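You operate a simulated robot arm through the tools that you are given. There is no shell and no other tool. Be economical: measure what you need, move in short steps, check, and stop when the job is done.

You are at the controls of a simulated robot arm. One attempt, no reset.

## Task
Take the teal strap and leave it on the yellow store cover. Take the small grey horn and put it on the top of the reel stand. Fetch the red tray and set it on the top of the grey table. Take the three metre label clip on the top of the grey table and put it away on the top of the reel stand. Take the five metre label clip on the top of the grey table and put it away on the top of the reel stand. Put the purple tag on the top of the green bench away on the top shelf of the shelf unit. Take the mesh carton and leave it on the top of the front bench. Put two of the foam blocks from the top of the front bench on the top of the green bench. Open the drawer of the green bench, put the blue cap on the top of the middle bench away in the inside of the bench drawer, then shut the drawer. Any order will do. Set down upright: small grey horn, three metre label clip, five metre label clip, mesh carton.

Only the result counts: the job must be done as asked and must still hold three seconds after the hand-in. Knocking over, shifting, dropping, spilling or breaking anything else fails it. Lids that push on must go on centred and level and be pressed home; caps that screw on are set level and turned clockwise until they are tight.

## Robot
A 6-joint arm with a two-finger parallel gripper on a trunk, on a base that drives. Base frame: it is fixed to the floor where the robot stands at the start and does not move with it; the origin is under the middle of the robot, x ahead of it, y to its left, z up. Lengths are in cm, angles in degrees, forces in N, time in s.
Its first joint turns from -115.0 to 115.0 degrees. Places, roughly: blue cap (6x6x4 cm) [-430, 70, 80]; drawer of the green bench [40, 240, 70]; five metre label clip [-175, 500, 75]; foam block (8x8x5 cm) [-310, 60, 80]; inside of the bench drawer [50, 240, 70]; mesh carton [75, 300, 75]; purple tag [75, 350, 75]; red tray (22x16x5 cm) [-210, 250, 90]; small grey horn (13x13x17 cm) [90, -130, 90]; teal strap (5x5x3 cm) [60, 10, 90]; three metre label clip [-175, 450, 75]; top of the front bench [-290, 80, 80]; top of the green bench [70, 290, 80]; top of the grey table [-110, 470, 80]; top of the reel stand [80, -330, 80]; top shelf of the shelf unit [-490, 490, 150]. Payload 4.2 kg.
The TCP is the grasp point between the finger pads, 2.3 cm short of the fingertips. In the tool frame z runs along the fingers and y along their closing line. The gripper opens to 9.4 cm. The fingers are 3.8 cm wide and 1 cm thick; the gripper's body (5.4 by 9.6 cm) begins 3.9 cm behind the TCP.
Orientation is told as [roll, pitch, yaw] about the base's x, y, z axes, in that order, counted from this pose: with the fingers straight down and closing along the base's y, the tool's x points along the base's -x, its y along +y and its z along -z.

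## Interface
- The arm moves only by the tool arm_command. Its argument "targets" is a list of rows, each an object of numbers (a shift or turn left out is 0, a gripper value left out holds the last): "ax", "ay", "az": the turn, a rotation vector about the tool's x, y, z in units of 180 degrees (1.0 is 180 degrees); "tx", "ty", "tz": the shift along the tool's x, y, z in units of 400 mm (1.0 is 400 mm); "fingers": the finger opening in cm, from 0 to 9.4. In form: [{"ax": .., "ay": .., "az": .., "tx": .., "ty": .., "tz": .., "fingers": ..}, ...]. A call has 1 to 12 rows; each row is the pose to reach, as a shift and turn from the pose commanded when the call began, along the tool's axes at that moment. A call with a number of a shift or a turn outside -1 to 1 is refused whole. Each row takes 0.2 s and may step no farther than 5 cm and 8.6 degrees from the row before; otherwise, or with a gripper value out of range, the whole call is refused. Where a pose cannot be reached the arm comes as near as it can. A force on the tool above 40 N (or 10 N above the force at the start of the call, whichever is more), or a blocked arm, ends the call early, and 0.2 s more pass. The fingers move at their own pace (about 10.8 cm/s each) and stop on an object; they squeeze with about 20 N. The grip force told is the motor's: it shows also when the fingers shut on nothing. Time passes only in rows, and 0.2 s behind the last, so rows that repeat a pose let the fingers close. The reply holds the time, the measured pose of the TCP, the force on the tool along the base axes, the opening and the grip force, in the units named above and with some noise, with the torque about the TCP (base axes, N m) and any sound that the robot's microphone picked up, and new pictures: "show" is both (left out), scene, wrist or none.
- Cameras (640 x 400 px; columns grow to the right, rows downward): "scene" is now at [22.78, 13.69, 136.21]; the picture's right is [-0.47, -0.89, 0.00], its down [-0.58, 0.30, -0.76] and it looks along [0.67, -0.35, -0.65] (base axes); focal length 269 px, centre (320, 200). "wrist" rides on the gripper at [8.6, 1.6, -7.5] in the tool frame; the picture's right is [-0.18, 0.98, 0.00], its down [-0.58, -0.11, -0.81] and it looks along [-0.79, -0.15, 0.59] (tool axes); focal length 243 px, centre (320, 200). There is no depth. A picture from a camera that has moved, and an enlarged one, comes with that camera's place and axes in the base frame and with its lens. The place of the scene camera against the robot may be out by one fixed shift of up to 2.5 cm in any direction.
- lift_body(by): slides the trunk up (or, below 0, down) by that many cm; the arm and the scene camera ride with it, the base frame stays. It gives what a move gives, with no picture.
- steer(legs): drives the robot by 1 to 6 legs, each [ahead, turn to the left] in cm and degrees, along the robot's own axes; the way and the turn of a leg run together, so that a leg with both is an arc; at most 150 cm and 180 degrees a leg. The arm and the cameras ride along, it lands a little off, and it stops where it bumps. It gives what a move gives, and a new picture of the scene camera.
- aim_head(pan, tilt): turns the head with the scene camera to pan (to the left, within 80 degrees either way) and tilt (down, from -29 to 69), counted from straight ahead of the robot. It gives what a move gives, and a new picture of the scene camera.
- zoom(camera, box): a new picture of the part [left, top, right, bottom] of that camera's present view, enlarged. It takes no simulated time.
- sign_off(): hands the job in; it is judged then, once.

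Go step by step. Nothing tells you exact positions but the pictures and the camera data: compare them with the known pose of the tool, close in by small moves and look again before you grip or let go. The budget is 546 turns and 360 pictures, counting those below and the enlarged ones. Unless the task says otherwise, let go and move clear before handing in, and close with one line.

The tools are called after "Emit:" as name(argument=value, ...) on one line, values as JSON. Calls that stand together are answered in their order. arm_command: Moves the arm, as the interface text tells. Its arguments: {"type":"object","properties":{"targets":{"type":"array","items":{"type":"object","properties":{"ax":{"type":"number"},"ay":{"type":"number"},"az":{"type":"number"},"tx":{"type":"number"},"ty":{"type":"number"},"tz":{"type":"number"},"fingers":{"type":"number"}}}},"show":{"type":"string","enum":["both","scene","wrist","none"]}},"required":["targets"]} The other tools are called the same way: lift_body (by) slides the trunk up or down; steer (legs) drives the base; aim_head (pan, tilt) turns the head that bears the scene camera; zoom (camera, box) takes an enlarged picture of a part of a camera's view; sign_off () hands the job in.

At the start:

```text
time_s: 0.0
tcp_pos: [59.6, -9.22, 112.11]
tcp_rot: [0.0, 0.0, 0.0]
contact_force: [0.5, -0.2, 0.3]
moment: [0.0, -0.01, 0.01]
gripper_width: 9.41
grip_force: 0.0
trunk travel left (down, up): [-72.5, 26.5]
robot x, y, heading: [0.21, -0.26, -0.2]
head pan, tilt: [-27.7, 40.8]
```

scene: 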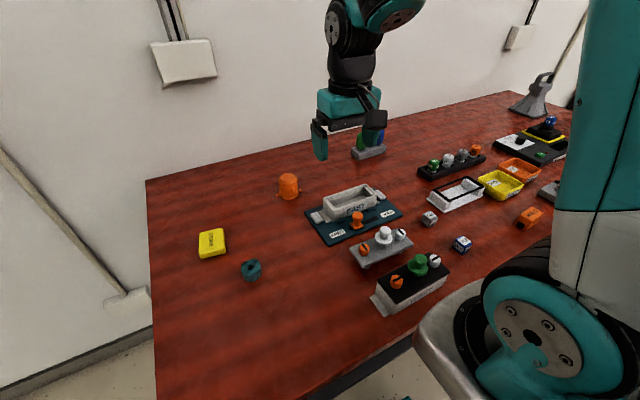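
wrist: 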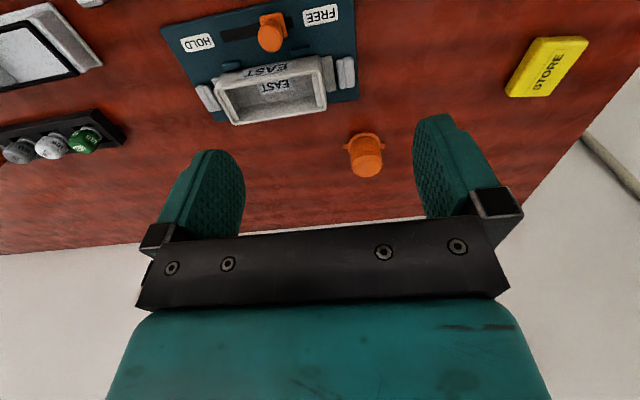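

The strap looks to be near (67, 10.6) and the yellow STORE cover near (81, 18). I'll zoom in on both before moving.

Emit:
zoom(camera="scene", box=[170, 200, 330, 300])

Emit:
zoom(camera="scene", box=[340, 70, 600, 232])

```text
4.00 times, centred on (250, 250) of scene
camera zoom: at [22.78, 13.69, 136.21], right [-0.47, -0.89, 0.0], down [-0.58, 0.3, -0.76], along [0.67, -0.35, -0.65], focal length 1078 px, centre (600, 0)
```

zoom: 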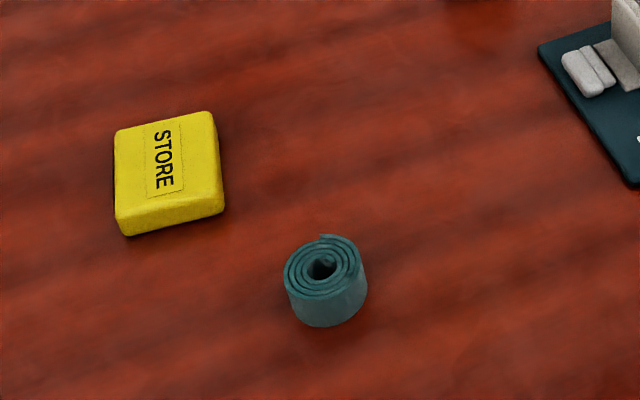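

```text
2.46 times, centred on (470, 151) of scene
camera zoom: at [22.78, 13.69, 136.21], right [-0.47, -0.89, 0.0], down [-0.58, 0.3, -0.76], along [0.67, -0.35, -0.65], focal length 663 px, centre (-49, 321)
```

zoom: 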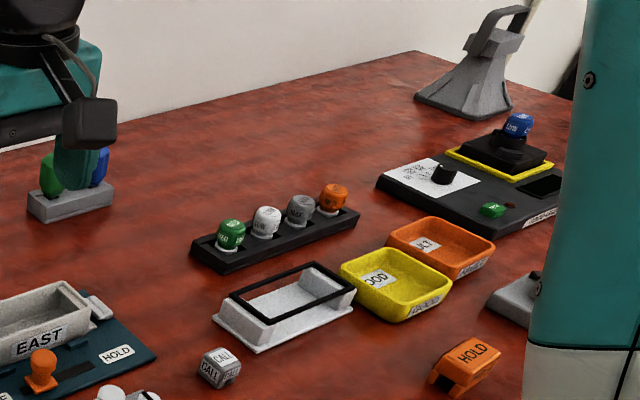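

Strap is a flat coil. I move over it and look with the wrist camera.

Emit:
arm_command(targets=[{"tx": -0.03, "ty": 0.1}, {"tx": -0.06, "ty": 0.2}, {"tx": -0.09, "ty": 0.3}, {"tx": -0.12, "ty": 0.4}, {"tx": -0.185, "ty": 0.495}, {"tx": -0.185, "ty": 0.495, "tz": 0.12}, {"tx": -0.185, "ty": 0.495, "tz": 0.24}, {"tx": -0.185, "ty": 0.495, "tz": 0.36}, {"tx": -0.185, "ty": 0.495, "tz": 0.48}, {"tx": -0.185, "ty": 0.495, "tz": 0.55}])

```text
time_s: 2.2
tcp_pos: [67.01, 10.67, 90.03]
tcp_rot: [0.0, 0.0, 0.0]
contact_force: [-0.8, -0.2, 0.4]
moment: [0.0, -0.01, 0.01]
gripper_width: 9.4
grip_force: 0.1
trunk travel left (down, up): [-72.5, 26.5]
robot x, y, heading: [-0.1, -0.25, -0.2]
head pan, tilt: [-27.7, 40.8]
camera scene: at [22.75, 13.69, 136.22], right [-0.47, -0.89, 0.0], down [-0.58, 0.3, -0.76], along [0.67, -0.35, -0.65], focal length 269 px, centre (320, 200)
camera wrist: at [58.34, 12.18, 97.46], right [0.18, 0.98, 0.0], down [0.58, -0.11, 0.81], along [0.79, -0.15, -0.59], focal length 243 px, centre (320, 200)
```

scene: 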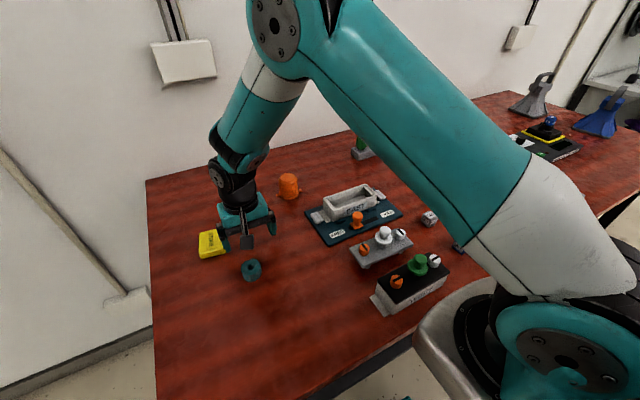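
wrist: 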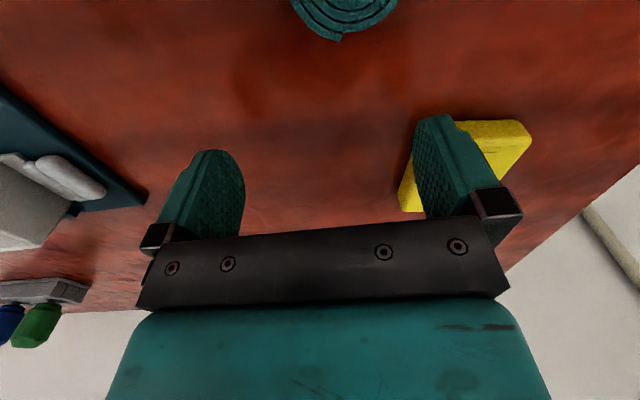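

The strap looks taller in depth than expected (table nearer z≈80). I shift above it at the same height and recheck.

Emit:
arm_command(targets=[{"tx": 0.115, "ty": 0.048}, {"tx": 0.115, "ty": 0.048}], show="wrist")

```text
time_s: 2.8
tcp_pos: [62.48, 12.48, 90.12]
tcp_rot: [0.1, 0.0, 0.0]
contact_force: [-0.3, 0.6, -0.4]
moment: [-0.02, -0.01, -0.01]
gripper_width: 9.38
grip_force: 0.1
trunk travel left (down, up): [-72.5, 26.5]
robot x, y, heading: [-0.05, 0.14, 0.1]
head pan, tilt: [-27.7, 40.8]
camera wrist: at [53.82, 14.12, 97.49], right [0.18, 0.98, 0.0], down [0.58, -0.11, 0.81], along [0.79, -0.15, -0.59], focal length 243 px, centre (320, 200)
```

wrist: 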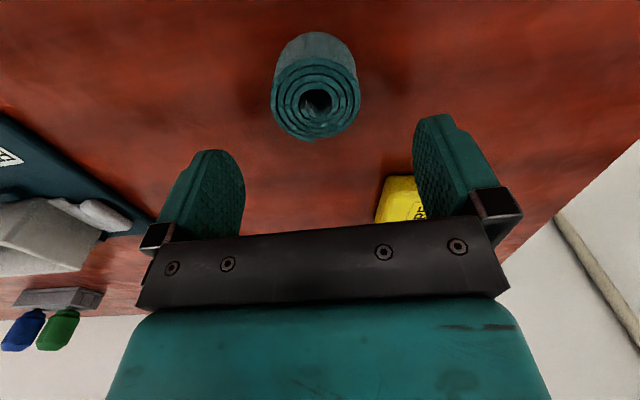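

Two wrist views agree: strap at (62.1, 12.3), top at z≈83.3, so the table is at ~80. I lower and grip.

Emit:
arm_command(targets=[{"tx": 0.01, "ty": -0.005, "tz": 0.09}, {"tx": 0.01, "ty": -0.005, "tz": 0.14}, {"tx": 0.01, "ty": -0.005, "tz": 0.172}, {"tx": 0.01, "ty": -0.005, "tz": 0.172, "fingers": 3.5}, {"tx": 0.01, "ty": -0.005, "tz": 0.172, "fingers": 3.5}, {"tx": 0.01, "ty": -0.005, "tz": 0.172, "fingers": 3.5}], show="wrist")

```text
time_s: 3.2
tcp_pos: [62.04, 12.43, 87.22]
tcp_rot: [0.0, -0.1, 0.0]
contact_force: [-6.5, 0.1, 19.5]
moment: [-1.0, 0.51, -0.38]
gripper_width: 9.4
grip_force: 0.1
trunk travel left (down, up): [-72.5, 26.5]
robot x, y, heading: [0.15, 0.11, 0.0]
head pan, tilt: [-27.7, 40.8]
stopped in row 2: the force on the tool passed its limit (the readings are from after the stop); the commanded pose is now the measured one
camera wrist: at [53.51, 14.01, 94.71], right [0.18, 0.98, 0.0], down [0.58, -0.11, 0.81], along [0.79, -0.15, -0.59], focal length 243 px, centre (320, 200)
```

wrist: 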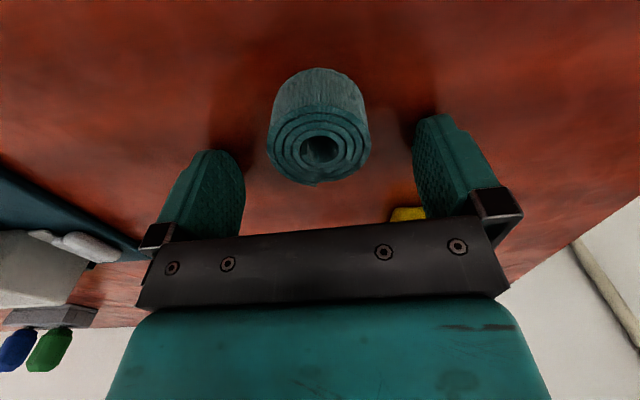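

The right fingertip touched the table at tip z≈84.9, so this table is at ~85, and the strap re-triangulates to (59.7, 12.8). I lift, shift and look again.

Emit:
arm_command(targets=[{"tz": -0.05}, {"tx": 0.058, "ty": 0.008, "tz": -0.05}, {"tx": 0.058, "ty": 0.008, "tz": -0.05}], show="wrist")

```text
time_s: 4.0
tcp_pos: [59.83, 12.73, 89.08]
tcp_rot: [0.0, -0.2, 0.0]
contact_force: [-0.3, -1.0, 0.2]
moment: [-0.02, 0.01, 0.0]
gripper_width: 9.42
grip_force: 0.1
trunk travel left (down, up): [-72.5, 26.5]
robot x, y, heading: [-0.09, -0.28, 0.1]
head pan, tilt: [-27.7, 40.8]
camera wrist: at [51.29, 14.32, 96.57], right [0.18, 0.98, 0.0], down [0.58, -0.11, 0.81], along [0.79, -0.15, -0.59], focal length 243 px, centre (320, 200)
```

wrist: 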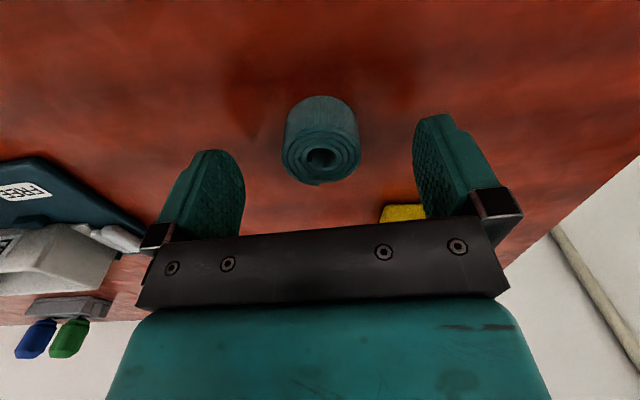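

Views agree on strap (59.85, 12.8), top ≈87. I go down to TCP z≈87.4 and close.

Emit:
arm_command(targets=[{"tz": 0.04}, {"tz": 0.04, "fingers": 2.5}, {"tz": 0.04, "fingers": 2.5}, {"tz": 0.04, "fingers": 2.5}, {"tz": 0.04, "fingers": 2.5}], show="wrist")

```text
time_s: 5.2
tcp_pos: [59.93, 12.51, 87.52]
tcp_rot: [0.0, -0.2, -0.1]
contact_force: [0.1, 0.5, 0.3]
moment: [0.02, -0.01, -0.03]
gripper_width: 4.13
grip_force: 20.4
trunk travel left (down, up): [-72.5, 26.5]
robot x, y, heading: [-0.04, 0.28, -0.2]
head pan, tilt: [-27.7, 40.8]
camera wrist: at [51.31, 14.3, 94.96], right [0.18, 0.98, 0.0], down [0.58, -0.11, 0.81], along [0.79, -0.15, -0.59], focal length 243 px, centre (320, 200)
```

wrist: 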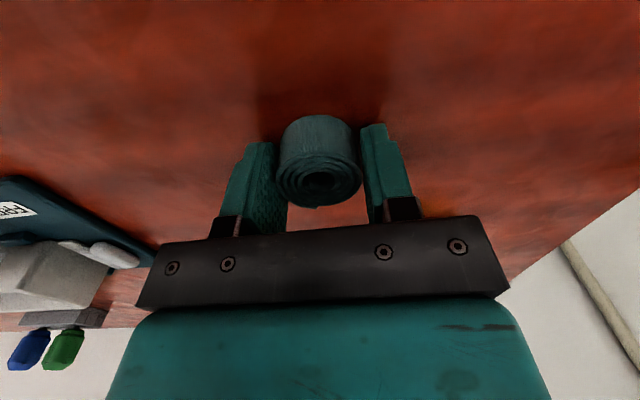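

Gripped. Lift and move toward the STORE cover for a look.

Emit:
arm_command(targets=[{"tz": -0.1}, {"tz": -0.2}, {"tx": -0.05, "ty": 0.06, "tz": -0.24}, {"tx": -0.08, "ty": 0.14, "tz": -0.24}, {"tx": -0.08, "ty": 0.14, "tz": -0.24}])

```text
time_s: 6.4
tcp_pos: [63.07, 18.4, 97.06]
tcp_rot: [0.1, -0.1, -0.1]
contact_force: [-0.8, -0.1, -0.1]
moment: [0.02, 0.0, 0.0]
gripper_width: 4.12
grip_force: 20.1
trunk travel left (down, up): [-72.5, 26.5]
robot x, y, heading: [0.08, -0.19, 0.2]
head pan, tilt: [-27.7, 40.8]
camera scene: at [22.78, 13.69, 136.21], right [-0.47, -0.89, 0.0], down [-0.58, 0.3, -0.76], along [0.67, -0.35, -0.65], focal length 269 px, centre (320, 200)
camera wrist: at [54.48, 19.98, 104.54], right [0.18, 0.98, 0.0], down [0.58, -0.11, 0.81], along [0.79, -0.15, -0.59], focal length 243 px, centre (320, 200)
```

scene: 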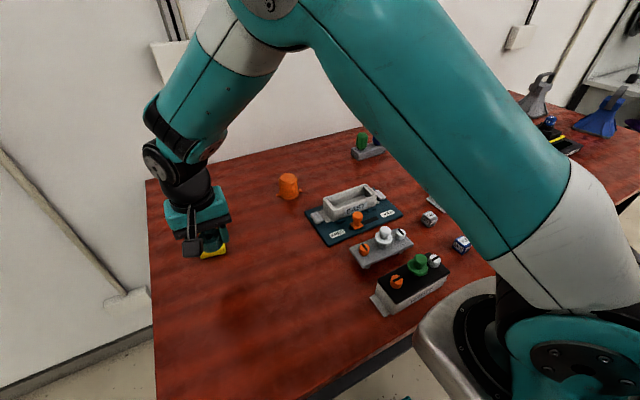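
wrist: 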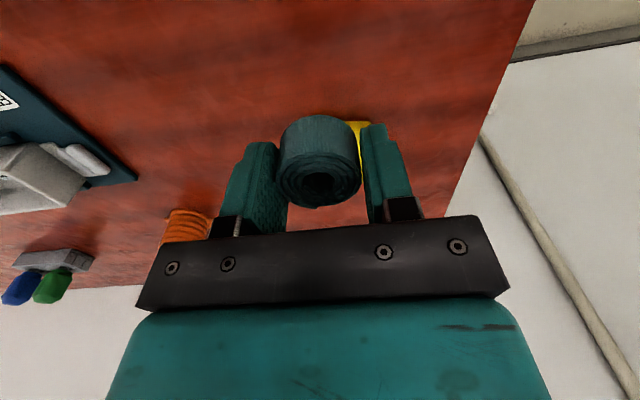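

Cover is at about (71.4, 18.5) from two cameras. I move above it and check by scene zoom.

Emit:
arm_command(targets=[{"tx": -0.1, "ty": 0.0025}, {"tx": -0.208, "ty": 0.0025}, {"tx": -0.208, "ty": 0.0025, "tz": 0.1}, {"tx": -0.208, "ty": 0.0025, "tz": 0.125}], show="wrist")

Emit:
zoom(camera="scene", box=[140, 170, 300, 270])

```text
time_s: 7.4
tcp_pos: [71.38, 18.48, 92.03]
tcp_rot: [0.0, -0.1, 0.0]
contact_force: [0.8, -0.1, -0.4]
moment: [0.02, 0.0, -0.01]
gripper_width: 4.13
grip_force: 19.7
trunk travel left (down, up): [-72.5, 26.5]
robot x, y, heading: [-0.44, -0.02, -0.0]
head pan, tilt: [-27.7, 40.8]
camera wrist: at [62.82, 20.01, 99.51], right [0.18, 0.98, 0.0], down [0.58, -0.11, 0.81], along [0.79, -0.15, -0.59], focal length 243 px, centre (320, 200)
```

wrist: 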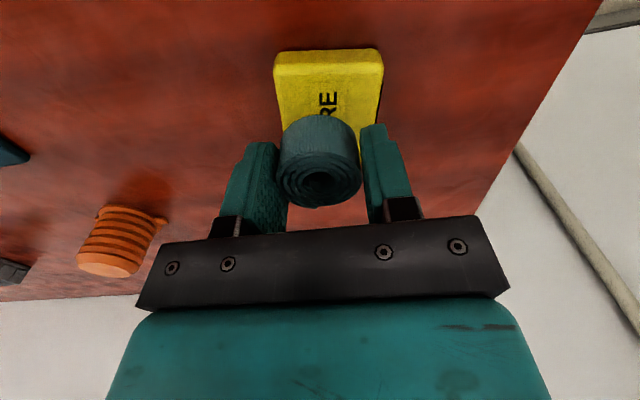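

```text
4.00 times, centred on (220, 220) of scene
camera zoom: at [22.77, 13.7, 136.21], right [-0.47, -0.89, 0.0], down [-0.58, 0.3, -0.76], along [0.67, -0.35, -0.65], focal length 1078 px, centre (720, 120)
```

zoom: 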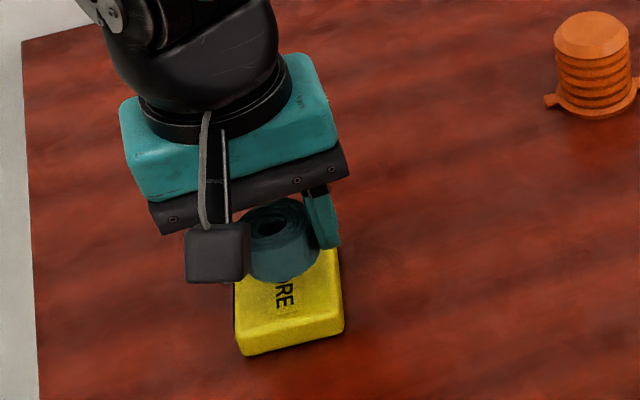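

Cover spans x≈69–76, y≈19.3, so I shift slightly to its middle and go down gently.

Emit:
arm_command(targets=[{"tx": -0.028, "ty": 0.02}, {"tx": -0.028, "ty": 0.02, "tz": 0.04}, {"tx": -0.028, "ty": 0.02, "tz": 0.05}], show="wrist")

Emit:
zoom(camera="scene", box=[140, 170, 300, 270])

```text
time_s: 8.2
tcp_pos: [72.54, 19.1, 90.14]
tcp_rot: [0.0, 0.0, 0.0]
contact_force: [-0.2, 0.1, 0.1]
moment: [0.04, -0.01, 0.03]
gripper_width: 4.14
grip_force: 19.7
trunk travel left (down, up): [-72.5, 26.5]
robot x, y, heading: [-0.04, -0.47, 0.1]
head pan, tilt: [-27.7, 40.8]
camera wrist: at [63.91, 20.75, 97.53], right [0.18, 0.98, 0.0], down [0.58, -0.11, 0.81], along [0.79, -0.15, -0.59], focal length 243 px, centre (320, 200)
```

wrist: 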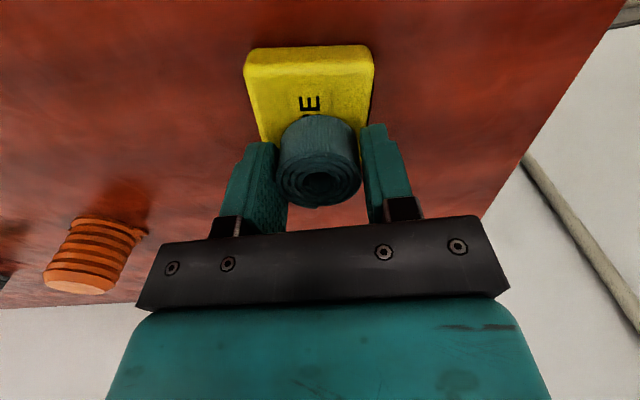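

```text
4.00 times, centred on (220, 220) of scene
camera zoom: at [22.78, 13.7, 136.21], right [-0.47, -0.89, 0.0], down [-0.58, 0.3, -0.76], along [0.67, -0.35, -0.65], focal length 1078 px, centre (720, 120)
```

zoom: 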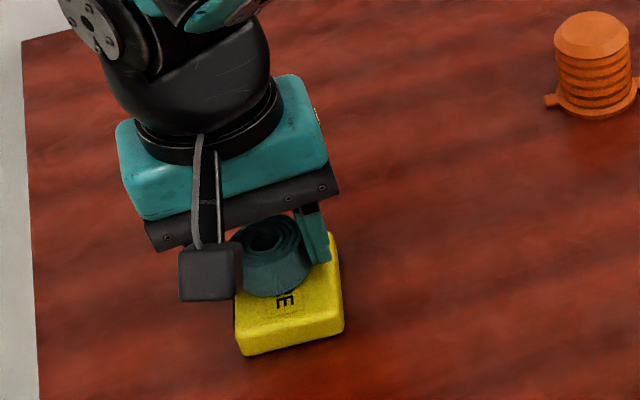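

Centred well; lower in fine steps until contact.

Emit:
arm_command(targets=[{"tz": 0.007}, {"tz": 0.014}], show="none")

```text
time_s: 8.8
tcp_pos: [72.35, 19.17, 89.71]
tcp_rot: [0.0, -0.1, 0.0]
contact_force: [-1.9, -0.8, 7.3]
moment: [-0.09, 0.02, -0.02]
gripper_width: 4.15
grip_force: 20.3
trunk travel left (down, up): [-72.5, 26.5]
robot x, y, heading: [0.02, -0.35, 0.1]
head pan, tilt: [-27.7, 40.8]
```

Contact felt (7 N). Release and rise.

Emit:
arm_command(targets=[{"fingers": 6.5}, {"fingers": 6.5}, {"fingers": 6.5}, {"tz": -0.1}, {"tz": -0.2}, {"tz": -0.32}, {"tz": -0.44}], show="scene")

Emit:
zoom(camera="scene", box=[140, 170, 300, 270])

```text
time_s: 10.4
tcp_pos: [72.44, 19.14, 107.05]
tcp_rot: [0.0, -0.1, 0.0]
contact_force: [0.5, -0.4, -0.3]
moment: [0.02, 0.02, 0.01]
gripper_width: 6.52
grip_force: 0.0
trunk travel left (down, up): [-72.5, 26.5]
robot x, y, heading: [0.26, 0.25, -0.2]
head pan, tilt: [-27.7, 40.8]
camera scene: at [22.82, 13.71, 136.19], right [-0.46, -0.89, 0.0], down [-0.58, 0.3, -0.76], along [0.67, -0.35, -0.65], focal length 269 px, centre (320, 200)
```

scene: 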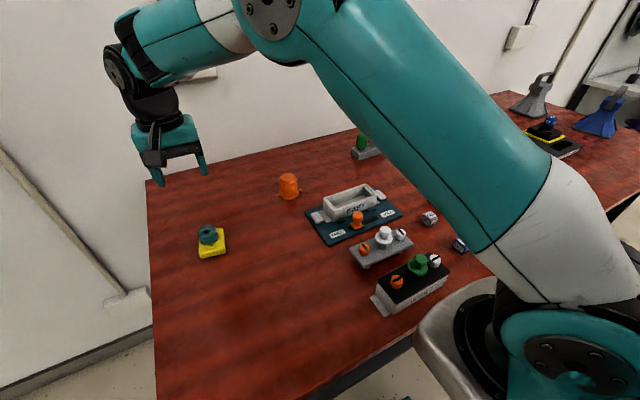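

```text
4.00 times, centred on (220, 220) of scene
camera zoom: at [22.82, 13.71, 136.19], right [-0.46, -0.89, 0.0], down [-0.58, 0.3, -0.76], along [0.67, -0.35, -0.65], focal length 1078 px, centre (720, 120)
```

zoom: 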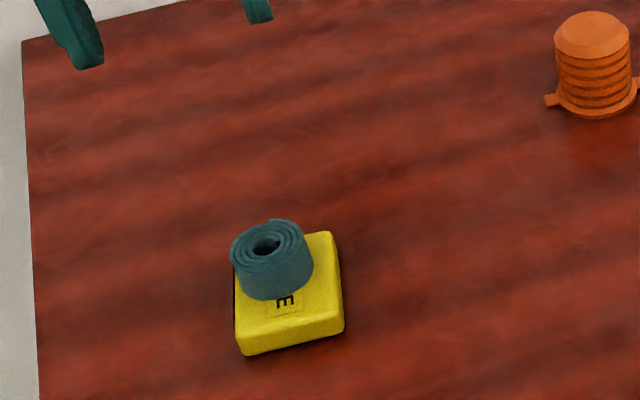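

Strap is on the cover. Next the horn; I raise and tuck the arm, and look around to the right.

Emit:
arm_command(targets=[{"tx": 0.1, "ty": -0.06, "tz": -0.04}, {"tx": 0.2, "ty": -0.12, "tz": -0.08}, {"tx": 0.3, "ty": -0.18, "tz": -0.12}, {"tx": 0.4, "ty": -0.24, "tz": -0.16}, {"tx": 0.48, "ty": -0.3, "tz": -0.2}, {"tx": 0.5, "ty": -0.4, "tz": -0.24}, {"tx": 0.5, "ty": -0.46, "tz": -0.28}], show="none")

Emit:
aim_head(pan=-65, tilt=25)

```text
time_s: 12.0
tcp_pos: [52.43, 0.73, 118.36]
tcp_rot: [0.0, 0.0, 0.0]
contact_force: [0.2, 0.3, -0.3]
moment: [-0.04, 0.01, 0.01]
gripper_width: 6.52
grip_force: 0.1
trunk travel left (down, up): [-72.5, 26.5]
robot x, y, heading: [0.08, -0.12, -0.0]
head pan, tilt: [-27.7, 40.8]
```

```text
time_s: 13.1
tcp_pos: [52.53, 0.8, 118.17]
tcp_rot: [0.0, 0.0, 0.0]
contact_force: [1.0, -0.2, 0.2]
moment: [0.0, 0.01, 0.0]
gripper_width: 6.5
grip_force: 0.1
trunk travel left (down, up): [-72.5, 26.5]
robot x, y, heading: [0.32, -0.15, -0.2]
head pan, tilt: [-65.0, 25.0]
camera scene: at [19.2, 9.28, 138.65], right [-0.91, -0.42, 0.0], down [-0.18, 0.38, -0.91], along [0.38, -0.82, -0.42], focal length 269 px, centre (320, 200)
```

scene: 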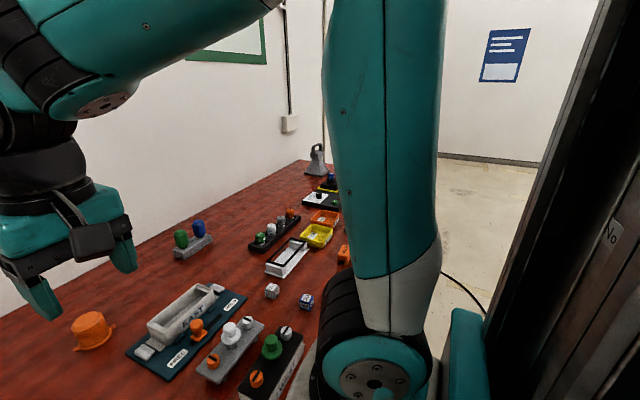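

I look further right to identify the dark object and the free floor.

Emit:
aim_head(pan=-80, tilt=30)

Emit:
aim_head(pan=78, tilt=20)

```text
time_s: 13.8
tcp_pos: [52.47, 0.79, 118.41]
tcp_rot: [0.0, -0.1, -0.1]
contact_force: [0.2, 0.4, -0.3]
moment: [0.02, 0.04, -0.03]
gripper_width: 6.5
grip_force: 0.1
trunk travel left (down, up): [-72.5, 26.5]
robot x, y, heading: [0.16, -0.03, -0.2]
head pan, tilt: [-80.0, 30.0]
camera scene: at [16.88, 8.72, 137.86], right [-0.98, -0.17, 0.0], down [-0.09, 0.49, -0.87], along [0.15, -0.85, -0.5], focal length 269 px, centre (320, 200)
```

scene: 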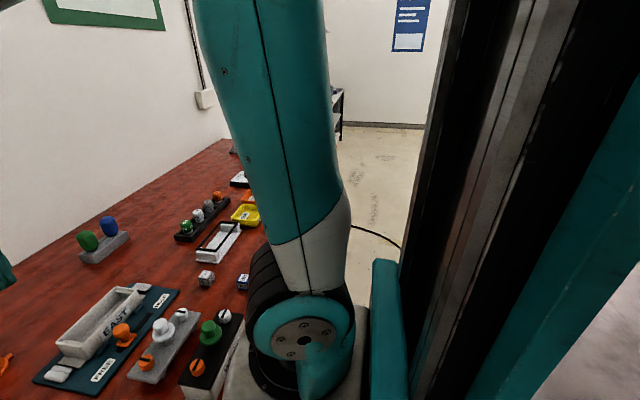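

```text
time_s: 16.3
tcp_pos: [52.48, 0.8, 118.44]
tcp_rot: [0.0, -0.1, 0.0]
contact_force: [-0.6, 0.0, 0.1]
moment: [0.0, 0.01, 0.03]
gripper_width: 6.49
grip_force: 0.0
trunk travel left (down, up): [-72.5, 26.5]
robot x, y, heading: [-0.15, -0.21, -0.0]
head pan, tilt: [78.0, 20.0]
camera scene: at [17.24, 26.73, 139.47], right [0.98, -0.21, 0.0], down [-0.07, -0.33, -0.94], along [0.2, 0.92, -0.34], focal length 269 px, centre (320, 200)
```

scene: 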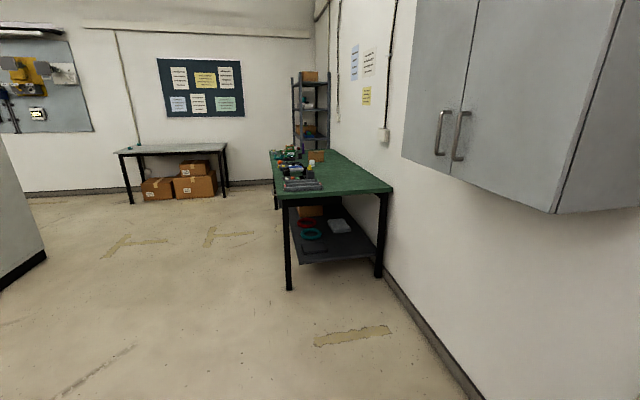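

The dark thing is the robot's own column; the green bench lies to the left. I back up, turn right, and drive along the table toward the horn.

Emit:
steer(legs=[[-18, 0], [0, -90], [115, 0], [0, 70]])

Emit:
aim_head(pan=10, tilt=35)

```text
time_s: 30.1
tcp_pos: [33.08, -131.0, 118.29]
tcp_rot: [0.0, -0.2, -18.7]
contact_force: [1.0, 0.9, 0.5]
moment: [-0.01, 0.0, 0.0]
gripper_width: 6.48
grip_force: 0.1
trunk travel left (down, up): [-72.5, 26.5]
robot x, y, heading: [-16.63, -114.68, -18.6]
head pan, tilt: [78.0, 20.0]
camera scene: at [8.71, -95.28, 139.46], right [0.86, -0.51, 0.0], down [-0.17, -0.29, -0.94], along [0.48, 0.81, -0.34], focal length 269 px, centre (320, 200)
```

scene: 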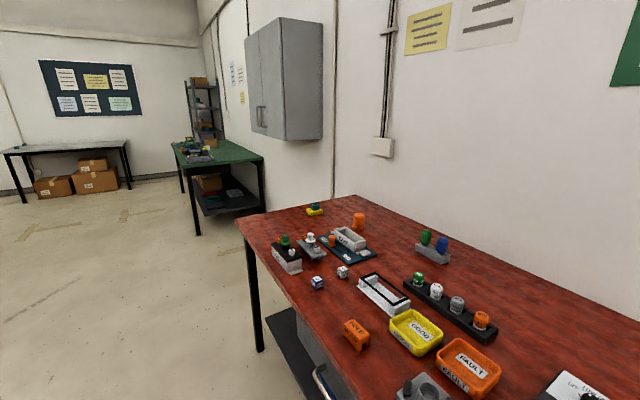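

```text
time_s: 31.5
tcp_pos: [33.24, -131.05, 118.29]
tcp_rot: [0.0, 0.0, -18.7]
contact_force: [0.0, -0.4, 0.1]
moment: [0.02, 0.02, 0.01]
gripper_width: 6.49
grip_force: 0.0
trunk travel left (down, up): [-72.5, 26.5]
robot x, y, heading: [-16.6, -115.05, -18.5]
head pan, tilt: [10.0, 35.0]
camera scene: at [12.65, -104.62, 137.08], right [-0.15, -0.99, 0.0], down [-0.57, 0.09, -0.82], along [0.81, -0.12, -0.57], focal length 269 px, centre (320, 200)
```

scene: 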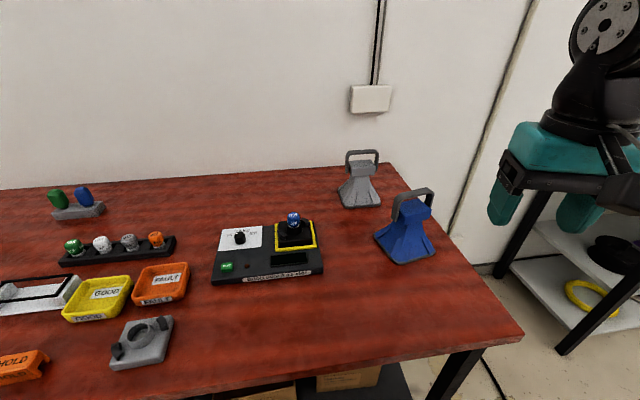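

Grey horn sits near (86, -129), handle up. I drive closer and inspect the handle.

Emit:
steer(legs=[[0, 11], [22, 0]])

Emit:
aim_head(pan=-12, tilt=35)

Emit:
zoom(camera="scene", box=[240, 100, 400, 200])

```text
time_s: 33.9
tcp_pos: [57.1, -124.24, 118.4]
tcp_rot: [-0.1, -0.1, -7.7]
contact_force: [0.4, -0.2, 0.1]
moment: [-0.07, 0.0, 0.0]
gripper_width: 6.5
grip_force: 0.0
trunk travel left (down, up): [-72.5, 26.5]
robot x, y, heading: [4.85, -118.0, -7.6]
head pan, tilt: [10.0, 35.0]
camera scene: at [31.65, -102.22, 137.08], right [0.04, -1.0, 0.0], down [-0.57, -0.02, -0.82], along [0.82, 0.03, -0.57], focal length 269 px, centre (320, 200)
```

scene: 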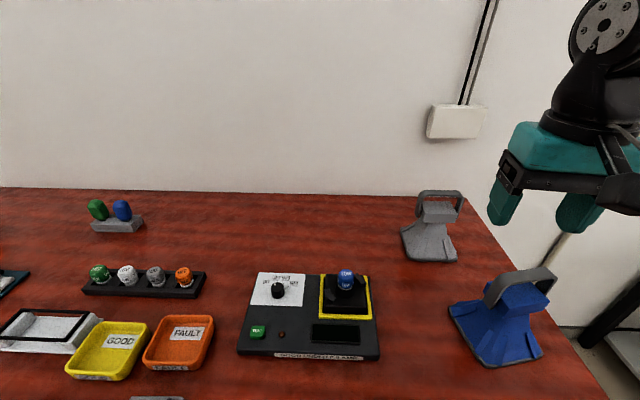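

```text
time_s: 34.8
tcp_pos: [57.09, -124.22, 118.35]
tcp_rot: [0.1, -0.1, -7.8]
contact_force: [0.1, -0.4, -0.6]
moment: [0.02, 0.01, 0.02]
gripper_width: 6.51
grip_force: 0.1
trunk travel left (down, up): [-72.5, 26.5]
robot x, y, heading: [4.92, -118.04, -7.5]
head pan, tilt: [-12.0, 35.0]
camera scene: at [31.14, -105.54, 137.08], right [-0.34, -0.94, 0.0], down [-0.54, 0.19, -0.82], along [0.77, -0.28, -0.57], focal length 269 px, centre (320, 200)
```

scene: 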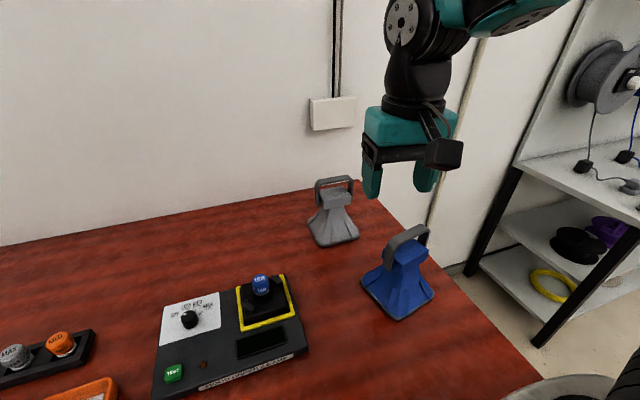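

```text
4.00 times, centred on (320, 150) of scene
camera zoom: at [31.14, -105.54, 137.08], right [-0.34, -0.94, 0.0], down [-0.54, 0.19, -0.82], along [0.77, -0.28, -0.57], focal length 1078 px, centre (320, 400)
```

zoom: 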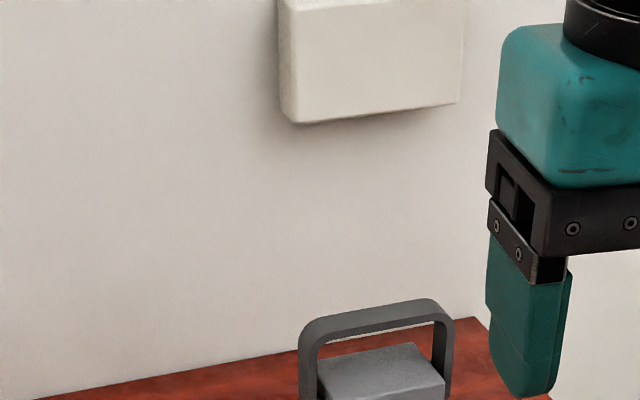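

The handle bar runs roughly along y, so I'll grip across it with fingers closing along x. I turn the tool by about -82° and look.

Emit:
arm_command(targets=[{"az": 0.046}, {"az": 0.092}, {"az": 0.138}, {"az": 0.184}, {"az": 0.23}, {"az": 0.276}, {"az": 0.322}, {"az": 0.368}, {"az": 0.414}, {"az": 0.457, "fingers": 7}, {"az": 0.457, "fingers": 7}])

```text
time_s: 37.2
tcp_pos: [57.12, -124.19, 118.31]
tcp_rot: [0.1, 0.0, -90.0]
contact_force: [-0.2, -0.5, -0.5]
moment: [-0.03, -0.02, -0.01]
gripper_width: 6.98
grip_force: 0.1
trunk travel left (down, up): [-72.5, 26.5]
robot x, y, heading: [5.12, -117.9, -7.9]
head pan, tilt: [-12.0, 35.0]
camera scene: at [31.13, -105.54, 137.08], right [-0.34, -0.94, 0.0], down [-0.54, 0.19, -0.82], along [0.77, -0.28, -0.57], focal length 269 px, centre (320, 200)
camera wrist: at [58.82, -115.61, 125.76], right [0.98, -0.19, 0.0], down [-0.11, -0.58, 0.81], along [-0.15, -0.79, -0.59], focal length 243 px, centre (320, 200)
```

scene: 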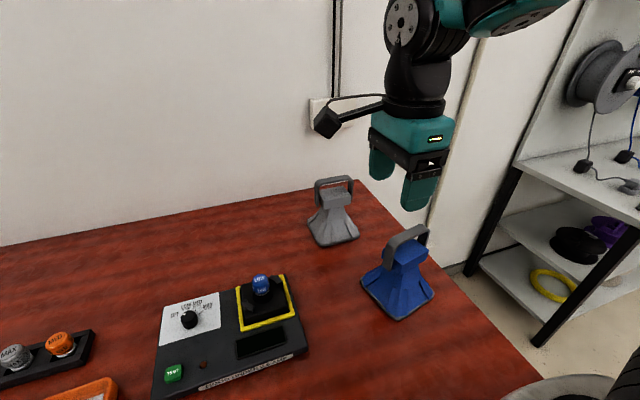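
wrist: 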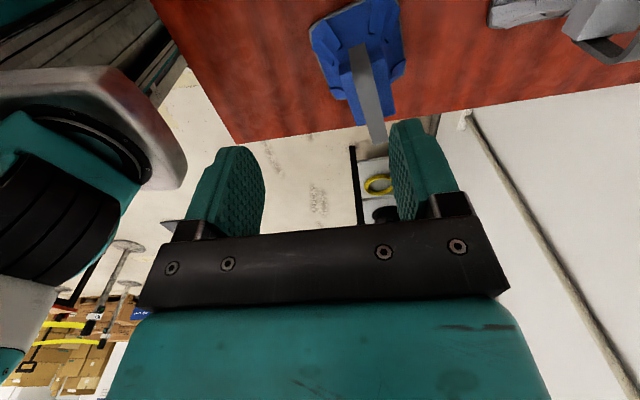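

I move over the horn's handle at the same height.

Emit:
arm_command(targets=[{"ty": 0.12}, {"ty": 0.24}, {"ty": 0.36}, {"ty": 0.48, "tx": -0.04}, {"ty": 0.58, "tx": -0.07}, {"ty": 0.65, "tx": -0.095}, {"ty": 0.72, "tx": -0.095}, {"ty": 0.72, "tx": -0.095}])

```text
refused: row 4 steps farther than a row can; nothing moved
```

Emit:
arm_command(targets=[{"ty": 0.12}, {"ty": 0.24}, {"ty": 0.36}, {"ty": 0.46, "tx": -0.04}, {"ty": 0.56, "tx": -0.07}, {"ty": 0.65, "tx": -0.095}, {"ty": 0.72, "tx": -0.095}, {"ty": 0.72, "tx": -0.095}])

```text
time_s: 39.0
tcp_pos: [85.93, -127.91, 118.34]
tcp_rot: [0.1, 0.0, -90.0]
contact_force: [0.2, 0.1, -0.1]
moment: [0.03, -0.03, -0.02]
gripper_width: 6.99
grip_force: 0.1
trunk travel left (down, up): [-72.5, 26.5]
robot x, y, heading: [4.99, -118.12, -7.9]
head pan, tilt: [-12.0, 35.0]
camera scene: at [31.13, -105.54, 137.08], right [-0.34, -0.94, 0.0], down [-0.54, 0.19, -0.82], along [0.77, -0.28, -0.57], focal length 269 px, centre (320, 200)
camera wrist: at [87.68, -119.34, 125.74], right [0.98, -0.18, 0.0], down [-0.11, -0.58, 0.81], along [-0.15, -0.79, -0.59], focal length 243 px, centre (320, 200)
```

scene: 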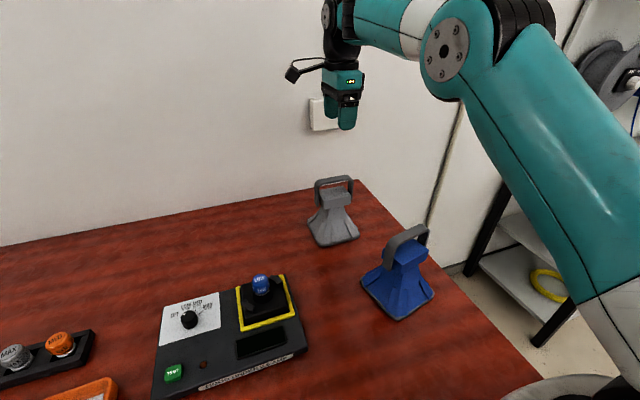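
wrist: 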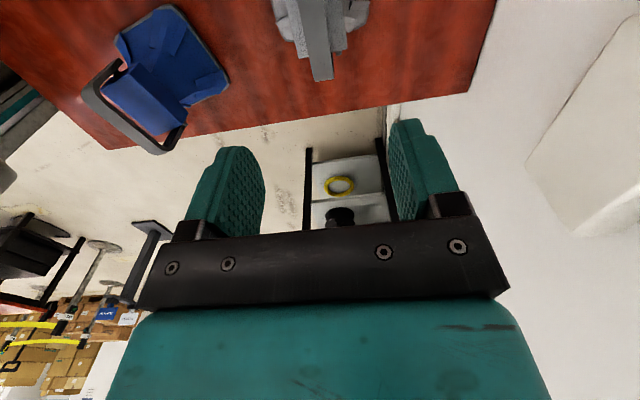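

The bar lines up with the tool axis at x≈85.9, centre y≈-127. I descend part way and look.

Emit:
arm_command(targets=[{"tx": 0.022, "tz": 0.1}, {"tx": 0.022, "tz": 0.2}, {"tx": 0.022, "tz": 0.28}, {"tx": 0.022, "tz": 0.28}])

Emit:
zoom(camera="scene", box=[270, 120, 430, 220])

```text
time_s: 40.0
tcp_pos: [85.94, -127.16, 107.23]
tcp_rot: [0.0, 0.0, -90.0]
contact_force: [-0.9, 0.3, 0.3]
moment: [-0.02, 0.03, 0.04]
gripper_width: 6.99
grip_force: 0.1
trunk travel left (down, up): [-72.5, 26.5]
robot x, y, heading: [5.22, -118.05, -7.9]
head pan, tilt: [-12.0, 35.0]
camera scene: at [31.13, -105.54, 137.08], right [-0.34, -0.94, 0.0], down [-0.54, 0.19, -0.82], along [0.77, -0.28, -0.57], focal length 269 px, centre (320, 200)
camera wrist: at [87.63, -118.51, 114.59], right [0.98, -0.18, 0.0], down [-0.11, -0.58, 0.81], along [-0.15, -0.79, -0.59], focal length 243 px, centre (320, 200)
```

scene: 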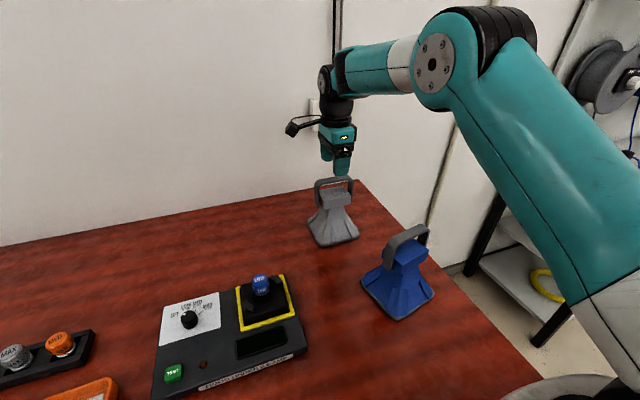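
wrist: 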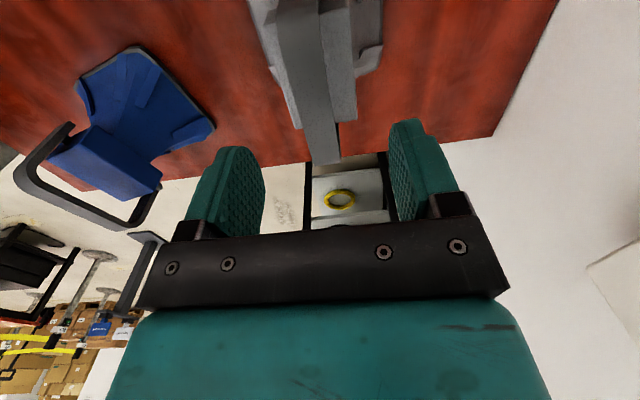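

```text
4.00 times, centred on (350, 170) of scene
camera zoom: at [31.13, -105.54, 137.08], right [-0.34, -0.94, 0.0], down [-0.54, 0.19, -0.82], along [0.77, -0.28, -0.57], focal length 1078 px, centre (200, 320)
```

zoom: 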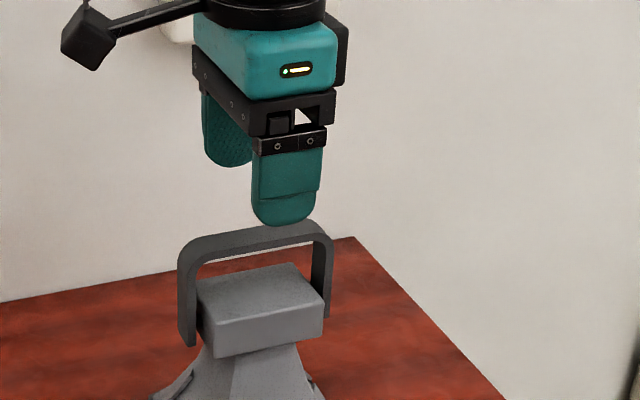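

Bar top is at z≈100, x≈85.6. Lower to TCP z≈99.7 and close on it.

Emit:
arm_command(targets=[{"ty": -0.0075, "tz": 0.09}, {"ty": -0.0075, "tz": 0.15}, {"ty": -0.0075, "tz": 0.188}, {"ty": -0.0075, "tz": 0.188, "fingers": 0.5}, {"ty": -0.0075, "tz": 0.188, "fingers": 0.5}, {"ty": -0.0075, "tz": 0.188, "fingers": 0.5}, {"ty": -0.0075, "tz": 0.188, "fingers": 0.5}])

Emit:
zoom(camera="scene", box=[270, 120, 430, 220])

```text
time_s: 41.6
tcp_pos: [85.76, -127.2, 99.65]
tcp_rot: [0.0, 0.0, -90.0]
contact_force: [0.9, 0.3, 0.4]
moment: [0.03, -0.25, -0.02]
gripper_width: 5.37
grip_force: 20.0
trunk travel left (down, up): [-72.5, 26.5]
robot x, y, heading: [4.97, -118.06, -7.7]
head pan, tilt: [-12.0, 35.0]
camera scene: at [31.15, -105.54, 137.07], right [-0.34, -0.94, 0.0], down [-0.54, 0.19, -0.82], along [0.77, -0.28, -0.57], focal length 269 px, centre (320, 200)
camera wrist: at [87.35, -118.49, 107.1], right [0.98, -0.18, 0.0], down [-0.11, -0.58, 0.81], along [-0.15, -0.79, -0.59], focal length 243 px, centre (320, 200)
```

scene: 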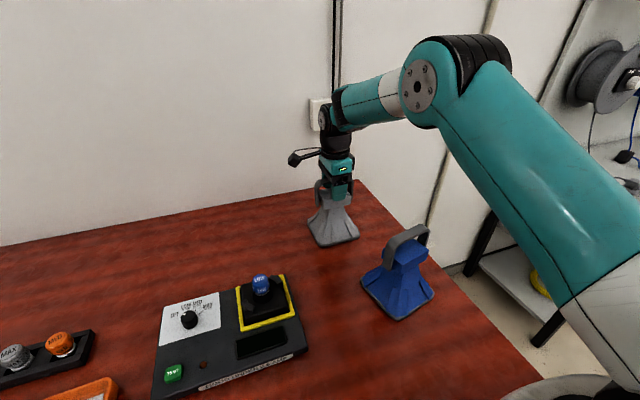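
wrist: 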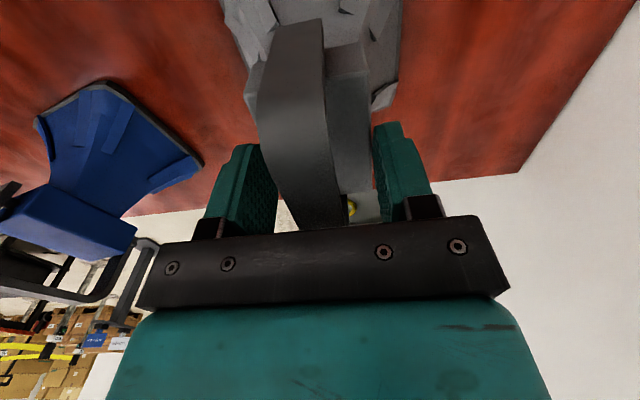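

```text
4.00 times, centred on (350, 170) of scene
camera zoom: at [31.15, -105.54, 137.07], right [-0.34, -0.94, 0.0], down [-0.54, 0.19, -0.82], along [0.77, -0.28, -0.57], focal length 1078 px, centre (200, 320)
```

zoom: 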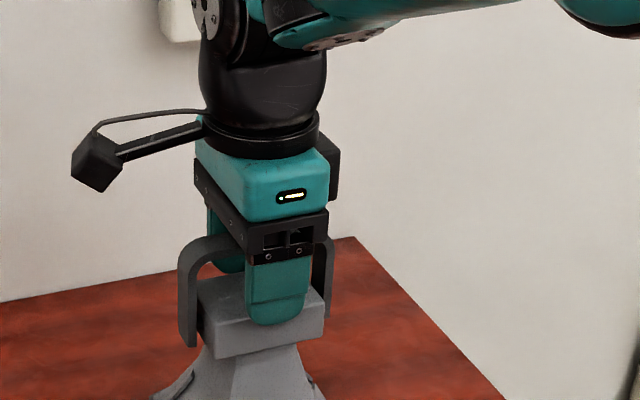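

The fingers closed on the solid block under the handle (5.4 cm) – a good grip. Lift and check.

Emit:
arm_command(targets=[{"tz": -0.05}, {"tz": -0.1}, {"tz": -0.2}, {"tz": -0.3}, {"tz": -0.3}], show="scene")

Emit:
zoom(camera="scene", box=[270, 100, 430, 200])

```text
time_s: 42.8
tcp_pos: [85.85, -127.03, 111.72]
tcp_rot: [0.1, 0.0, -90.0]
contact_force: [-0.6, 0.5, -3.7]
moment: [0.01, 0.01, 0.0]
gripper_width: 5.36
grip_force: 20.1
trunk travel left (down, up): [-72.5, 26.5]
robot x, y, heading: [5.15, -117.96, -7.7]
head pan, tilt: [-12.0, 35.0]
camera scene: at [31.16, -105.54, 137.07], right [-0.34, -0.94, 0.0], down [-0.54, 0.19, -0.82], along [0.77, -0.28, -0.57], focal length 269 px, centre (320, 200)
```

scene: 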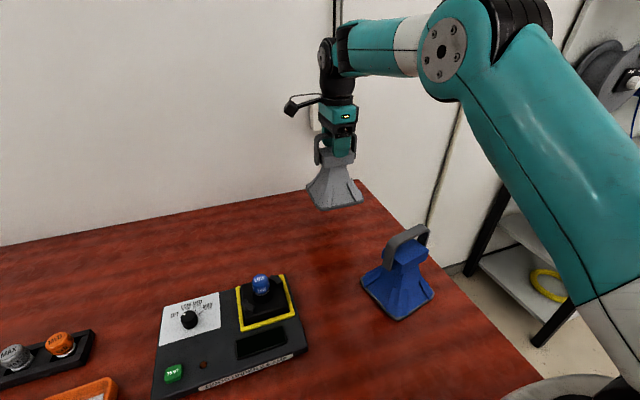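

```text
4.00 times, centred on (350, 150) of scene
camera zoom: at [31.16, -105.54, 137.07], right [-0.34, -0.94, 0.0], down [-0.54, 0.19, -0.82], along [0.77, -0.28, -0.57], focal length 1078 px, centre (200, 400)
```

zoom: 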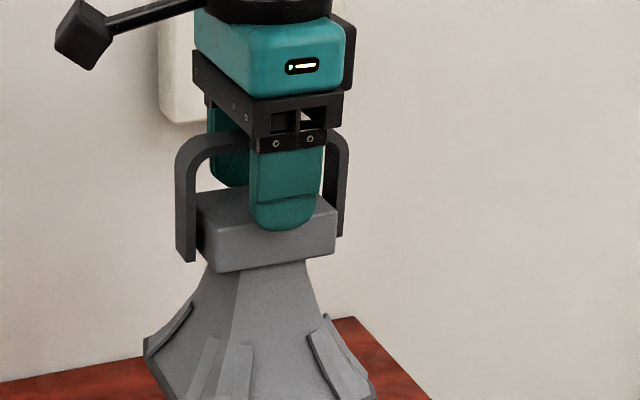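

Horn is held upright, bottom 14.8 cm below the TCP. I raise the trunk, then retract over the table.

Emit:
lift_body(by=16)

Emit:
arm_command(targets=[{"ty": -0.1, "tx": 0.02}, {"ty": -0.2, "tx": 0.04}, {"ty": -0.3, "tx": 0.06}, {"ty": -0.4, "tx": 0.08}, {"ty": -0.5, "tx": 0.1}, {"ty": -0.6, "tx": 0.12}, {"ty": -0.7, "tx": 0.12}, {"ty": -0.7, "tx": 0.12}], show="none")

Emit:
steer(legs=[[-28, 0], [0, -82], [90, 0]])

Emit:
aim_head(pan=25, tilt=30)

```text
time_s: 44.6
tcp_pos: [85.81, -127.11, 127.62]
tcp_rot: [0.1, 0.0, -90.0]
contact_force: [-0.4, 0.2, -3.9]
moment: [0.01, 0.03, 0.03]
gripper_width: 5.37
grip_force: 20.4
trunk travel left (down, up): [-88.5, 10.5]
robot x, y, heading: [4.66, -117.75, -7.7]
head pan, tilt: [-12.0, 35.0]
```

```text
time_s: 46.4
tcp_pos: [57.78, -122.36, 127.52]
tcp_rot: [0.1, 0.0, -89.9]
contact_force: [0.1, 1.1, -4.3]
moment: [0.02, 0.0, 0.01]
gripper_width: 5.37
grip_force: 20.0
trunk travel left (down, up): [-88.5, 10.5]
robot x, y, heading: [5.11, -117.73, -7.7]
head pan, tilt: [-12.0, 35.0]
```

```text
time_s: 56.2
tcp_pos: [-19.05, -258.03, 127.63]
tcp_rot: [0.1, 0.0, -171.9]
contact_force: [0.1, -0.7, -3.9]
moment: [-0.02, -0.01, 0.03]
gripper_width: 5.38
grip_force: 19.7
trunk travel left (down, up): [-88.5, 10.5]
robot x, y, heading: [-22.22, -205.35, -89.8]
head pan, tilt: [-12.0, 35.0]
camera scene: at [-4.21, -230.84, 153.08], right [-0.98, 0.2, 0.0], down [0.12, 0.56, -0.82], along [-0.17, -0.8, -0.57], focal length 269 px, centre (320, 200)
```

scene: 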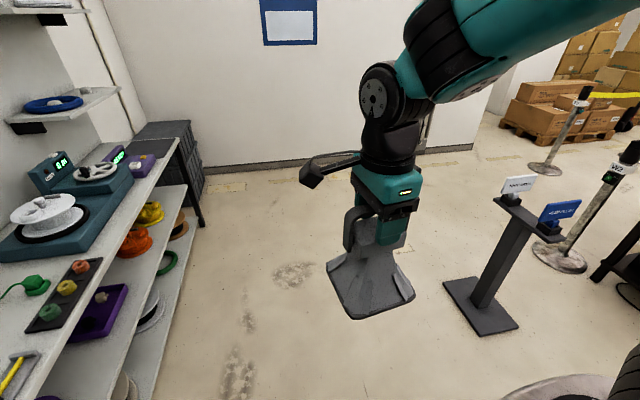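

```text
time_s: 57.3
tcp_pos: [-19.09, -258.14, 127.56]
tcp_rot: [0.2, 0.0, -171.8]
contact_force: [0.3, 0.0, -4.7]
moment: [-0.02, 0.03, 0.0]
gripper_width: 5.38
grip_force: 19.5
trunk travel left (down, up): [-88.5, 10.5]
robot x, y, heading: [-21.98, -205.15, -89.7]
head pan, tilt: [25.0, 30.0]
camera scene: at [1.43, -230.39, 153.85], right [-0.9, -0.43, 0.0], down [-0.21, 0.45, -0.87], along [0.37, -0.78, -0.5], focal length 269 px, centre (320, 200)
```

scene: 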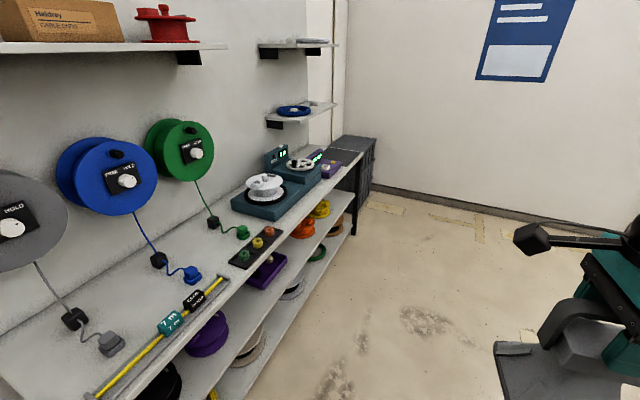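

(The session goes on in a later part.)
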